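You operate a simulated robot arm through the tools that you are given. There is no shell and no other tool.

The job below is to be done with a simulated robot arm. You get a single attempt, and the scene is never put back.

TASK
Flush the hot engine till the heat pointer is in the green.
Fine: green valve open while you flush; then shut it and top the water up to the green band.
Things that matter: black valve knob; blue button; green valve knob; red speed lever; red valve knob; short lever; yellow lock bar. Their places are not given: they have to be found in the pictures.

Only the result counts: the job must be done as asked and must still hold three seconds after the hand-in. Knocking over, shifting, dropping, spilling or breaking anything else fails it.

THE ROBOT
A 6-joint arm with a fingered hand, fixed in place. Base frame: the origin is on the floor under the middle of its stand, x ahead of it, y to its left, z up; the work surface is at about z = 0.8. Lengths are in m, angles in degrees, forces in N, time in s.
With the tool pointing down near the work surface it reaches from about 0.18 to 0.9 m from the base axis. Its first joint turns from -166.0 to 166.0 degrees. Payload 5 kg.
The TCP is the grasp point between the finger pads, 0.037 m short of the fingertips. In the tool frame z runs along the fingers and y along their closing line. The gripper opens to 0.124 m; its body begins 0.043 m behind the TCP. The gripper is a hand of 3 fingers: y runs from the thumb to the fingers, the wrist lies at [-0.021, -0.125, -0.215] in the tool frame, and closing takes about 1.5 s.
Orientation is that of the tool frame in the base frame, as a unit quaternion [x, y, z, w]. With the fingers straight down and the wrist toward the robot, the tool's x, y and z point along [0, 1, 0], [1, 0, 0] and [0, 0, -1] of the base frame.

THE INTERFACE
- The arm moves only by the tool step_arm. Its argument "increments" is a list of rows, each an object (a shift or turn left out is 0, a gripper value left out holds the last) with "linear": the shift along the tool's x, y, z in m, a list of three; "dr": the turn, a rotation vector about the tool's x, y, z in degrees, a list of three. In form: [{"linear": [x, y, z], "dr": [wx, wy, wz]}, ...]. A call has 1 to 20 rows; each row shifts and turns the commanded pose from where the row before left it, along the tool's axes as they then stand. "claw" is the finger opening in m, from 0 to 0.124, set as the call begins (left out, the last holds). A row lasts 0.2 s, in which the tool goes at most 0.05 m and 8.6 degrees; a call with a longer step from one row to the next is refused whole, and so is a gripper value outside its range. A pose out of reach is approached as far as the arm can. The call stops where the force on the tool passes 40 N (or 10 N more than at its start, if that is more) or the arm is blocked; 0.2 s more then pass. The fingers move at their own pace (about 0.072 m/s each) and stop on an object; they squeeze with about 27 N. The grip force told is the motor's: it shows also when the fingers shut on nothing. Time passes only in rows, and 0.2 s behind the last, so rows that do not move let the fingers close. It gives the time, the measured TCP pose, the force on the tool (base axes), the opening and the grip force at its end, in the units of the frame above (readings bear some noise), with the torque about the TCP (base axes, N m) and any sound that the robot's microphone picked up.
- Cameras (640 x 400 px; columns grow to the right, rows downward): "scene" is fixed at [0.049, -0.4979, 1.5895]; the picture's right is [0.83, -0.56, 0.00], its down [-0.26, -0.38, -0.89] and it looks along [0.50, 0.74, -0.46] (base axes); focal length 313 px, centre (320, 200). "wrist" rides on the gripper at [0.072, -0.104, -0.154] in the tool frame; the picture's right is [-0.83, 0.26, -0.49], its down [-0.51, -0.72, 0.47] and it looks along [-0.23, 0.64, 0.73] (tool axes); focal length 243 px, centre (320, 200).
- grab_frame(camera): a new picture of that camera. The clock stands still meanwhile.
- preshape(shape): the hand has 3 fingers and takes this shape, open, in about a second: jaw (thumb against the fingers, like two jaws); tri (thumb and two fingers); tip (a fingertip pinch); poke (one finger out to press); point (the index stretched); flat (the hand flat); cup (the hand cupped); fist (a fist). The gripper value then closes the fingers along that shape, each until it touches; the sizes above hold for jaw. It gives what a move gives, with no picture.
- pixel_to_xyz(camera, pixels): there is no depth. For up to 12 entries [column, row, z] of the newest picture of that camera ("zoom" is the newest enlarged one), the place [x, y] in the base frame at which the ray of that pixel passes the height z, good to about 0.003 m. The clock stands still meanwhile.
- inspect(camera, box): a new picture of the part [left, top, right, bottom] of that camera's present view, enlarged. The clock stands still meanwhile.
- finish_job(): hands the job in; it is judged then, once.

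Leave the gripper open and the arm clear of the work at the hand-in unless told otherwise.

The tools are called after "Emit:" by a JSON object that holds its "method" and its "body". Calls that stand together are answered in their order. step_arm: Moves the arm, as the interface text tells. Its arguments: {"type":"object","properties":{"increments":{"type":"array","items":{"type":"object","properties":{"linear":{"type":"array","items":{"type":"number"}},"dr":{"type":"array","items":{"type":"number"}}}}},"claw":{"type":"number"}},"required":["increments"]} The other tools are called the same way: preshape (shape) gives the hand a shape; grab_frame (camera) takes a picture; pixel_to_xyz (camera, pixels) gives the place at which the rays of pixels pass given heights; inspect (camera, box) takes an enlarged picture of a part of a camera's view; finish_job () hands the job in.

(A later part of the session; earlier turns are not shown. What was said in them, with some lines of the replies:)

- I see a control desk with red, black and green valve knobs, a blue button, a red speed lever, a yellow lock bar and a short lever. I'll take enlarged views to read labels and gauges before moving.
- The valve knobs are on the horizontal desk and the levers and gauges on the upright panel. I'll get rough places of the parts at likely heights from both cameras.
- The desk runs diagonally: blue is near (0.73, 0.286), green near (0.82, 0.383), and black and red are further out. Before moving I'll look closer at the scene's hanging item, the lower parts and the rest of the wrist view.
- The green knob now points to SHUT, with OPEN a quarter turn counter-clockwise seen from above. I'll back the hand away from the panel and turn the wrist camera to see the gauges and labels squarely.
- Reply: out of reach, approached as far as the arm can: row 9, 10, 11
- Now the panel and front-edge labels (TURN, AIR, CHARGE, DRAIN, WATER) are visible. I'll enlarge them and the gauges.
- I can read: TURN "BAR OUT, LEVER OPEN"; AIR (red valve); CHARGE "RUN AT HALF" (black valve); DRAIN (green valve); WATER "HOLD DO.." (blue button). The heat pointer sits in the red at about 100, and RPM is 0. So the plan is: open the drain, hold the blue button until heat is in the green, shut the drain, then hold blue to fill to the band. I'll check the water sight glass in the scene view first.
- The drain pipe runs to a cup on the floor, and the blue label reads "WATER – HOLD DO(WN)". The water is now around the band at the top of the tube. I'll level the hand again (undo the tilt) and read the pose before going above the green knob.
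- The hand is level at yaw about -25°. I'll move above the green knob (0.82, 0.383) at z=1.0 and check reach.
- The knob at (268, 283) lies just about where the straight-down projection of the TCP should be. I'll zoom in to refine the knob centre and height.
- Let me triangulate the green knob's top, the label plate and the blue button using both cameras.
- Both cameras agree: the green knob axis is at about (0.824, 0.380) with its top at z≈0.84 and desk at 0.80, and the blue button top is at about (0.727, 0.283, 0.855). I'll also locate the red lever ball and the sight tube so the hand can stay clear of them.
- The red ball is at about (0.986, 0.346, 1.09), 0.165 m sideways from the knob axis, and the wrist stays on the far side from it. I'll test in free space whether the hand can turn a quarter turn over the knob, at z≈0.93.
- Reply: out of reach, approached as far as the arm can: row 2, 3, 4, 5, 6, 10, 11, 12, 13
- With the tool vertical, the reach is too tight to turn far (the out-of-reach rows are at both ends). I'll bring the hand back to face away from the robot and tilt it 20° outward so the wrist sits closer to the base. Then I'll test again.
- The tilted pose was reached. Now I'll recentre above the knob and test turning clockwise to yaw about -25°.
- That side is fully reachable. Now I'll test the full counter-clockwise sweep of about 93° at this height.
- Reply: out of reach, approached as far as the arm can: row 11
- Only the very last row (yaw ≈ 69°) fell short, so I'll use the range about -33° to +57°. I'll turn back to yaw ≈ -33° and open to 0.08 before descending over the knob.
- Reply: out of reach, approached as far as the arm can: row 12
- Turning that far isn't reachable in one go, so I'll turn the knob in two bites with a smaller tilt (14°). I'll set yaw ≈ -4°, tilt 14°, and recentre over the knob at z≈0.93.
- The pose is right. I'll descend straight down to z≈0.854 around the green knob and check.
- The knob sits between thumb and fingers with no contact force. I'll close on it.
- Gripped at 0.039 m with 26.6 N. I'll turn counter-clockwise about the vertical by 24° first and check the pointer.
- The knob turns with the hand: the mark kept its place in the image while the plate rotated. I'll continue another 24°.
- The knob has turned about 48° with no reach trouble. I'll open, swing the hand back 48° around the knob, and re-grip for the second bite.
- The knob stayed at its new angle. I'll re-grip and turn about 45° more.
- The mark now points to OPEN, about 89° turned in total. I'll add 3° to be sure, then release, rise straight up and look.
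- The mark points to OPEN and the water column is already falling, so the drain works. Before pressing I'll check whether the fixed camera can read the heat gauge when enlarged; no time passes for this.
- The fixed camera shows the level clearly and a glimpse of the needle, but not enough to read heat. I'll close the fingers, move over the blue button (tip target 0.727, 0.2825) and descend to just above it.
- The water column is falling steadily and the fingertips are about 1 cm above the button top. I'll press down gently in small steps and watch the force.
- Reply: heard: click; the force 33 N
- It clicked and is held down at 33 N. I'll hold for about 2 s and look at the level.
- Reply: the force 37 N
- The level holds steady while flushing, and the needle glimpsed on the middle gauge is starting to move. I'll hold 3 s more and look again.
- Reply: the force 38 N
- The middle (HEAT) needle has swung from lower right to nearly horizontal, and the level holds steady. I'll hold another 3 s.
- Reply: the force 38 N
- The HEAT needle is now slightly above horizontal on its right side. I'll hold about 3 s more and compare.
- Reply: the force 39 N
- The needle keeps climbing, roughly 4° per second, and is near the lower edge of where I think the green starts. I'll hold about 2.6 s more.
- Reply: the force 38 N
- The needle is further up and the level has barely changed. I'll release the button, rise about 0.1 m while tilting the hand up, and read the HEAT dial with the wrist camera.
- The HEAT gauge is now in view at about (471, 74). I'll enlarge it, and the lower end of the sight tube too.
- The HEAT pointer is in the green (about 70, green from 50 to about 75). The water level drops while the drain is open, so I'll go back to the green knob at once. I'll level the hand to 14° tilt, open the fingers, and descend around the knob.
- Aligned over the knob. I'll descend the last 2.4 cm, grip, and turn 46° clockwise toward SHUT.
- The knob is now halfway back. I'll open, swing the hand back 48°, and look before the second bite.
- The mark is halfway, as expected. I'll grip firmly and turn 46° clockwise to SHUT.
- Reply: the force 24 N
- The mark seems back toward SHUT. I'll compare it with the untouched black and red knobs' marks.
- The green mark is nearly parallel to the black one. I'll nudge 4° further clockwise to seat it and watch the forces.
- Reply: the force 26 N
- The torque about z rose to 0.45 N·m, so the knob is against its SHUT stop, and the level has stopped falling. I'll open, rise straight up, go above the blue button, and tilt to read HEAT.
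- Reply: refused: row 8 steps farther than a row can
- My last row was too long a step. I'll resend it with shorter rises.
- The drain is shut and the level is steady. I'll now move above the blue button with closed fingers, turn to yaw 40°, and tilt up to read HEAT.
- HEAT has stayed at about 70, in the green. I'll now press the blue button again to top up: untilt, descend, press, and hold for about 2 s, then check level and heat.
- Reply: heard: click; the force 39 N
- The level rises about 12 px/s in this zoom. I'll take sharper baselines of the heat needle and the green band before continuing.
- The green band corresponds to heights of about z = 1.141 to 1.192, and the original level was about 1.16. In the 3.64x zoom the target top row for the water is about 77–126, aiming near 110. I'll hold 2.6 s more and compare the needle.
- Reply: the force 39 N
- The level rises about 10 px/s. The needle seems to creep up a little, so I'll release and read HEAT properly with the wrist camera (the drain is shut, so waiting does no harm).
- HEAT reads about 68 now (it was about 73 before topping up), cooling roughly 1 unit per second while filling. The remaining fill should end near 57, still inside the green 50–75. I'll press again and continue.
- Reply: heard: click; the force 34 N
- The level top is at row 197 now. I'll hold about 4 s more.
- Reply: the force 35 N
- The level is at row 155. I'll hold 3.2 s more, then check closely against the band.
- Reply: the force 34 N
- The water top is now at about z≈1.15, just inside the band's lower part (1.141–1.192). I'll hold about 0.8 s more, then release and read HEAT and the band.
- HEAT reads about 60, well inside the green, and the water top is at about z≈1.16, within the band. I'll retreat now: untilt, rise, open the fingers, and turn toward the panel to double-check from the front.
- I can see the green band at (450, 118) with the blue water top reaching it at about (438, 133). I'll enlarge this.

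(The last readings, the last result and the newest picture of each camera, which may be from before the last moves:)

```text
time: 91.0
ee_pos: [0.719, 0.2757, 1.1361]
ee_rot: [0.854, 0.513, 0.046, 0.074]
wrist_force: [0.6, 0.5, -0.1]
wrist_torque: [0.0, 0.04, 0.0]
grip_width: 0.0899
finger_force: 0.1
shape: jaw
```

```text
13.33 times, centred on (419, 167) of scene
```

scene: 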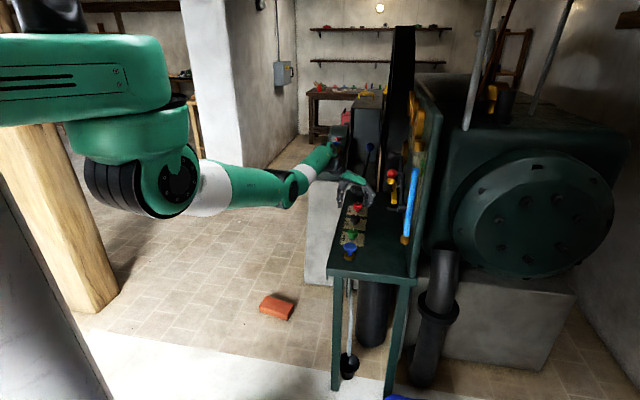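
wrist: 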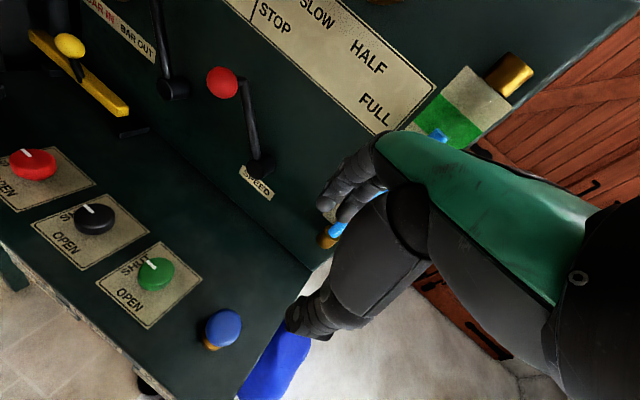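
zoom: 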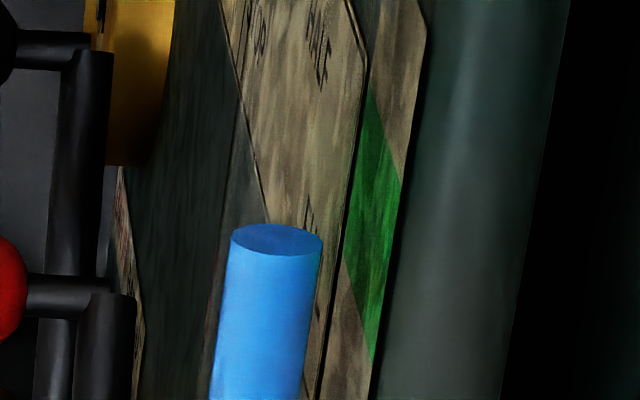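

The water sits inside the green band and its level is unchanged since release, so nothing leaks. The green mark may be a few degrees short of SHUT compared with black, so I'll zoom in.

Emit:
{"method": "inspect", "body": {"camera": "wrist", "box": [120, 240, 190, 305]}}

Emit:
{"method": "inspect", "body": {"camera": "wrist", "box": [60, 185, 130, 250]}}

Emit:
{"method": "inspect", "body": {"camera": "scene", "box": [340, 200, 370, 245]}}

```text
6.15 times, centred on (155, 272) of wrist
```

zoom: 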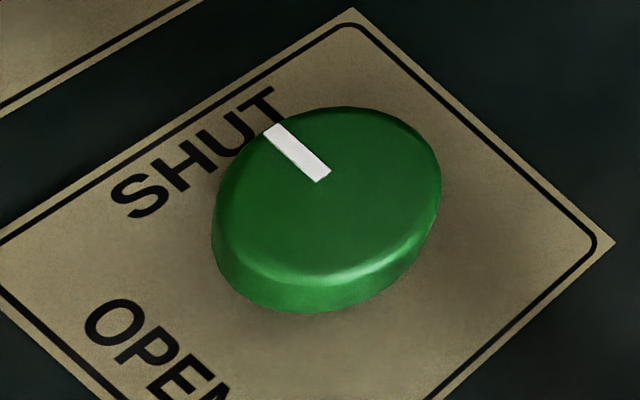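

```text
6.15 times, centred on (95, 218) of wrist
```

zoom: 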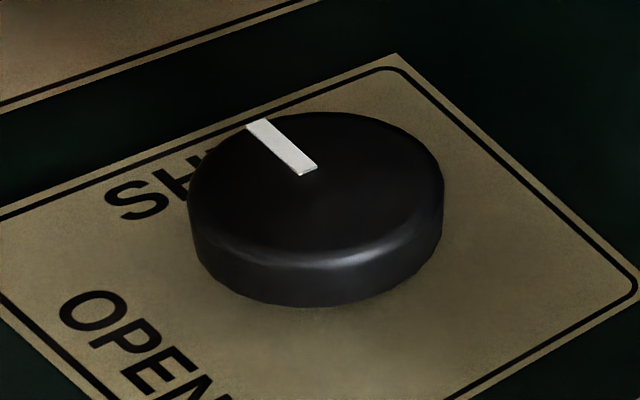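

```text
8.89 times, centred on (355, 222) of scene
```

zoom: 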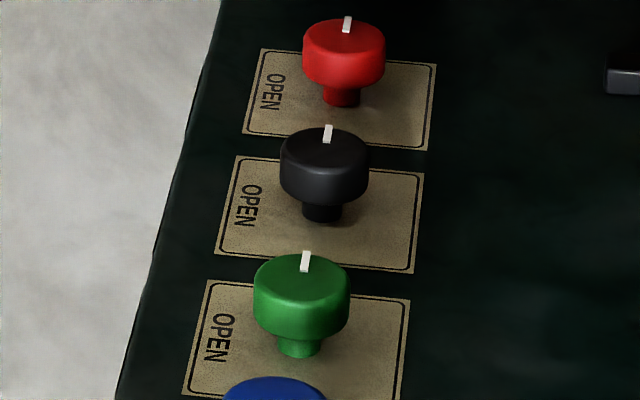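

I'll measure the actual direction of both marks on the knob tops (height about 0.841). Black is untouched and serves as the SHUT reference.

Emit:
{"method": "pixel_to_xyz", "body": {"camera": "wrist", "pixels": [[147.36, 260.3, 0.842], [155.57, 268.18, 0.842], [84.84, 205.15, 0.842], [92.97, 213.1, 0.842]]}}

Emit:
{"method": "inspect", "body": {"camera": "wrist", "box": [10, 135, 60, 185]}}

Emit:
{"method": "inspect", "body": {"camera": "scene", "box": [347, 222, 359, 236]}}

Emit:
{"method": "inspect", "body": {"camera": "scene", "box": [350, 208, 362, 222]}}

```text
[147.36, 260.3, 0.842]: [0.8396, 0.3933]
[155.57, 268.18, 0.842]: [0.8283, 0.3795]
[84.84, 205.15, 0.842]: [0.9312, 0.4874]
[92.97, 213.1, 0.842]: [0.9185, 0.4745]
```

```text
8.00 times, centred on (35, 160) of wrist
```

zoom: 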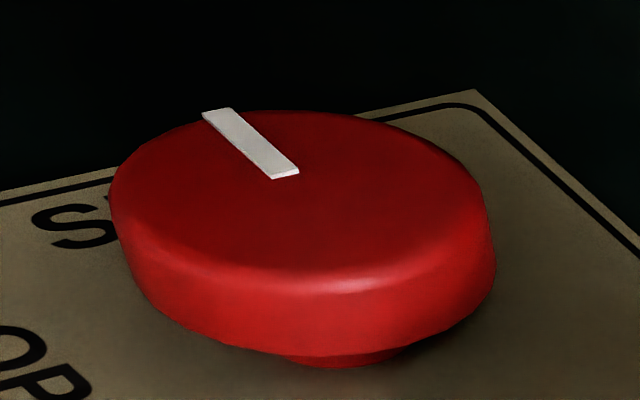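

```text
16.00 times, centred on (353, 229) of scene
```

zoom: 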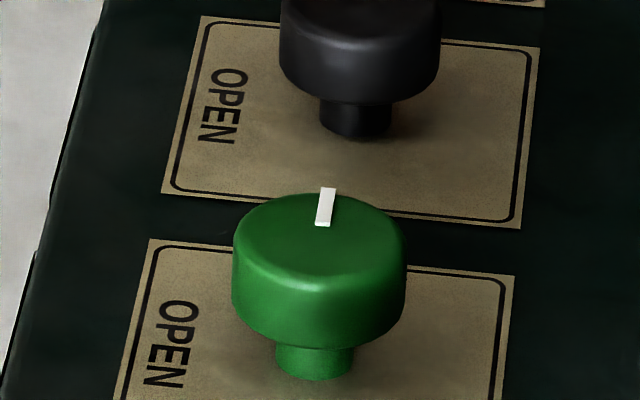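

```text
16.00 times, centred on (356, 215) of scene
```

zoom: 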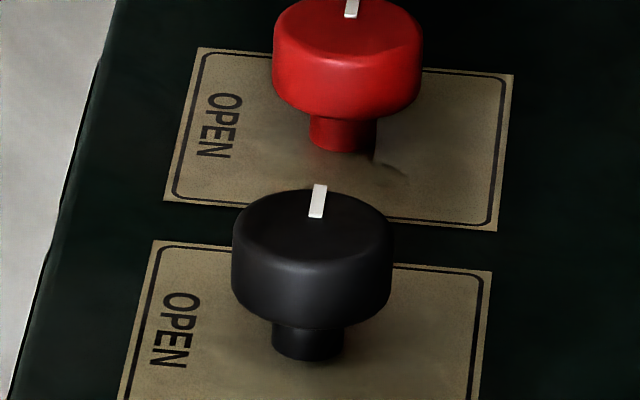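

The wrist measurement gives green 50.7° and black 45.4°, with a few degrees of noise. I'll cross-check with the sharper fixed-camera zoom.

Emit:
{"method": "pixel_to_xyz", "body": {"camera": "scene", "pixels": [[353.19, 230.63, 0.842], [353.5, 228.31, 0.842], [355.75, 216.06, 0.842], [356.06, 214.06, 0.842]]}}

Emit:
{"method": "inspect", "body": {"camera": "wrist", "box": [140, 252, 166, 276]}}

Emit:
{"method": "inspect", "body": {"camera": "wrist", "box": [78, 198, 104, 222]}}

```text
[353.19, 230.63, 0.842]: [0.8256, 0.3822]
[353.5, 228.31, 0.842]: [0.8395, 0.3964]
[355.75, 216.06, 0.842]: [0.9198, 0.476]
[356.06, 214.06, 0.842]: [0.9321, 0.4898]
```

```text
16.00 times, centred on (153, 264) of wrist
```

zoom: 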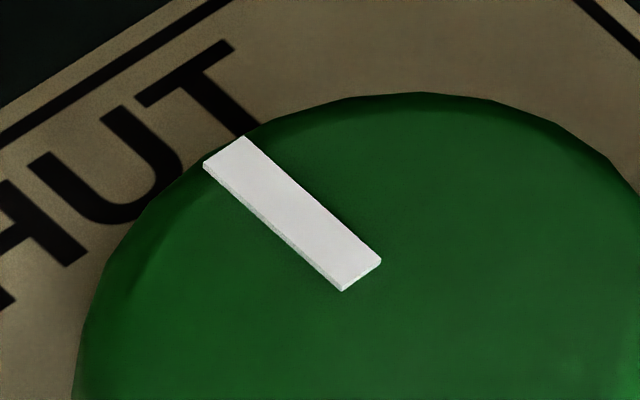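

```text
16.00 times, centred on (91, 210) of wrist
```

zoom: 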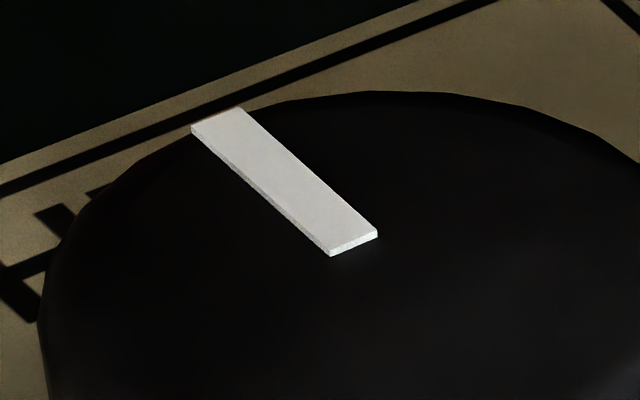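

I'll repeat the wrist measurement with the much sharper 16x views.

Emit:
{"method": "pixel_to_xyz", "body": {"camera": "wrist", "pixels": [[147.0625, 260.78, 0.842], [155.594, 268.53, 0.842], [84.5, 204.84, 0.842], [93.094, 212.594, 0.842]]}}

```text
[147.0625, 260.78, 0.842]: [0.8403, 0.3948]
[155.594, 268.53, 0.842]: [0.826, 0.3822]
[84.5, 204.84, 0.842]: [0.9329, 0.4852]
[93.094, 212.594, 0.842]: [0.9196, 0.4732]
```

Green 41.4° against black 42.1°: the drain is fully shut. I'll now back the arm away from the panel with the gripper open and do a last frontal check of the gauges.

Emit:
{"method": "step_arm", "body": {"increments": [{"linear": [0.0162, -0.034, -0.006]}, {"linear": [0.0162, -0.034, -0.006]}, {"linear": [0.0162, -0.034, -0.006]}, {"linear": [0.0162, -0.034, -0.006]}, {"linear": [0.0162, -0.034, -0.006]}, {"linear": [0.0162, -0.034, -0.006]}, {"linear": [0.0162, -0.034, -0.006]}, {"linear": [0.0162, -0.034, -0.006]}, {"dr": [-7, 0, 0]}, {"dr": [-7, 0, 0]}, {}], "claw": 0.12}}

Emit:
{"method": "grab_frame", "body": {"camera": "wrist"}}

Emit:
{"method": "grab_frame", "body": {"camera": "scene"}}

Emit:
{"method": "inspect", "body": {"camera": "scene", "box": [402, 152, 436, 182]}}

```text
time: 93.4
ee_pos: [0.5364, 0.5205, 1.1347]
ee_rot: [0.839, 0.503, 0.109, 0.178]
wrist_force: [0.1, -0.6, 0.5]
wrist_torque: [-0.01, -0.02, 0.0]
grip_width: 0.1201
finger_force: 0.1
shape: jaw
```

```text
taken
```

wrist: 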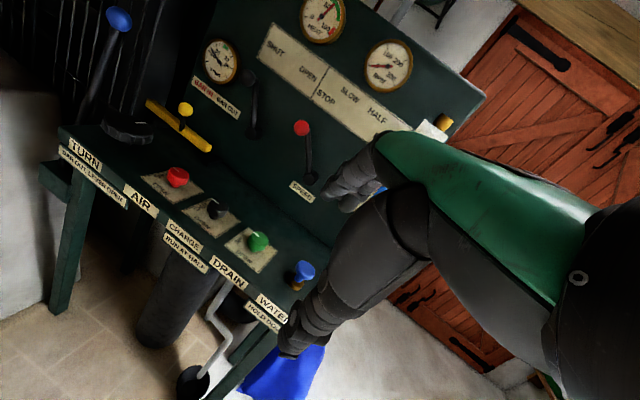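

```text
taken
```

scene: 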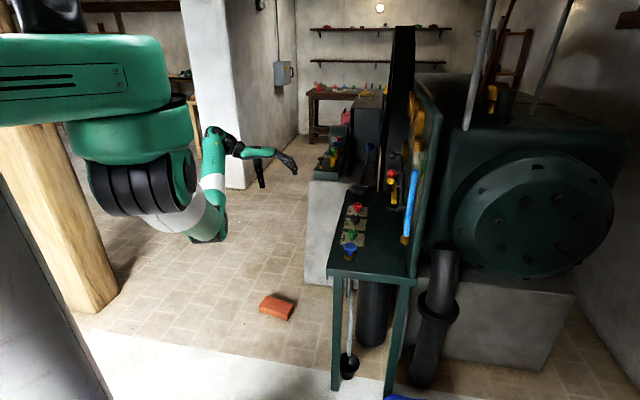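

```text
13.33 times, centred on (419, 167) of scene
```

zoom: 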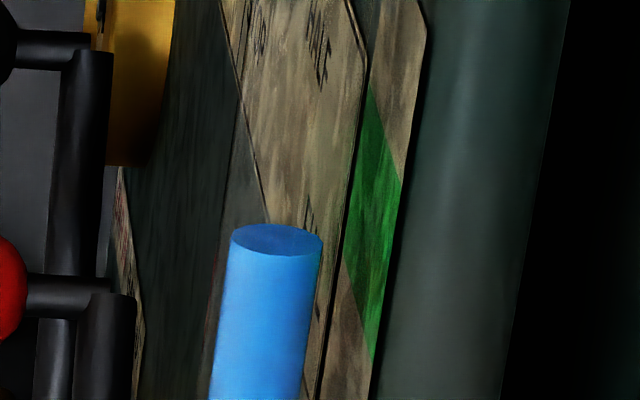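

The level is unchanged at (277, 240) in the zoom. Last, I'll enlarge HEAT and the other controls to confirm nothing else moved.

Emit:
{"method": "inspect", "body": {"camera": "wrist", "box": [285, 0, 355, 45]}}

Emit:
{"method": "inspect", "body": {"camera": "wrist", "box": [140, 60, 340, 200]}}

```text
8.89 times, centred on (320, 22) of wrist
```

zoom: 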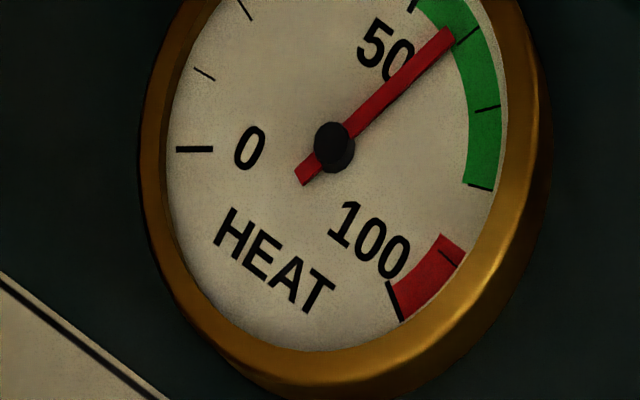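

```text
2.86 times, centred on (240, 130) of wrist
```

zoom: 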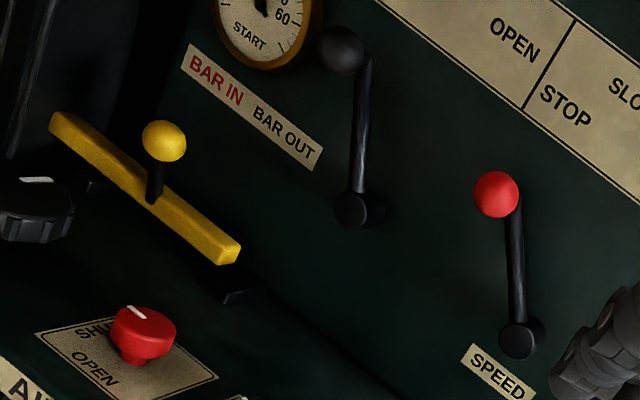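

HEAT reads about 60, well inside the green. The drain is shut, the water is inside the green band and steady, and the other controls are untouched. The gripper is open and the arm is clear, so I'm handing in.

Emit:
{"method": "finish_job", "body": {}}

```text
The job is handed in.
```

The engine is flushed: the heat pointer dropped from about 100 to about 60, inside the green. The tool only confirmed that the job was handed in; it gave no verdict.

- **Drain:** I opened the green valve, held the blue water button to flush, then turned the green valve back to SHUT. Its mark lines up with the untouched black knob.
- **Water:** I topped up with the blue button until the level was inside the green band. It had not moved about 5 s after I let go.
- **Heat:** Topping up cooled the engine further, from about 73 to 60.
- **Other controls:** I did not touch the red or black valves, the speed lever, the short lever or the lock bar.

At hand-in the gripper was open and the arm was backed away from the desk.
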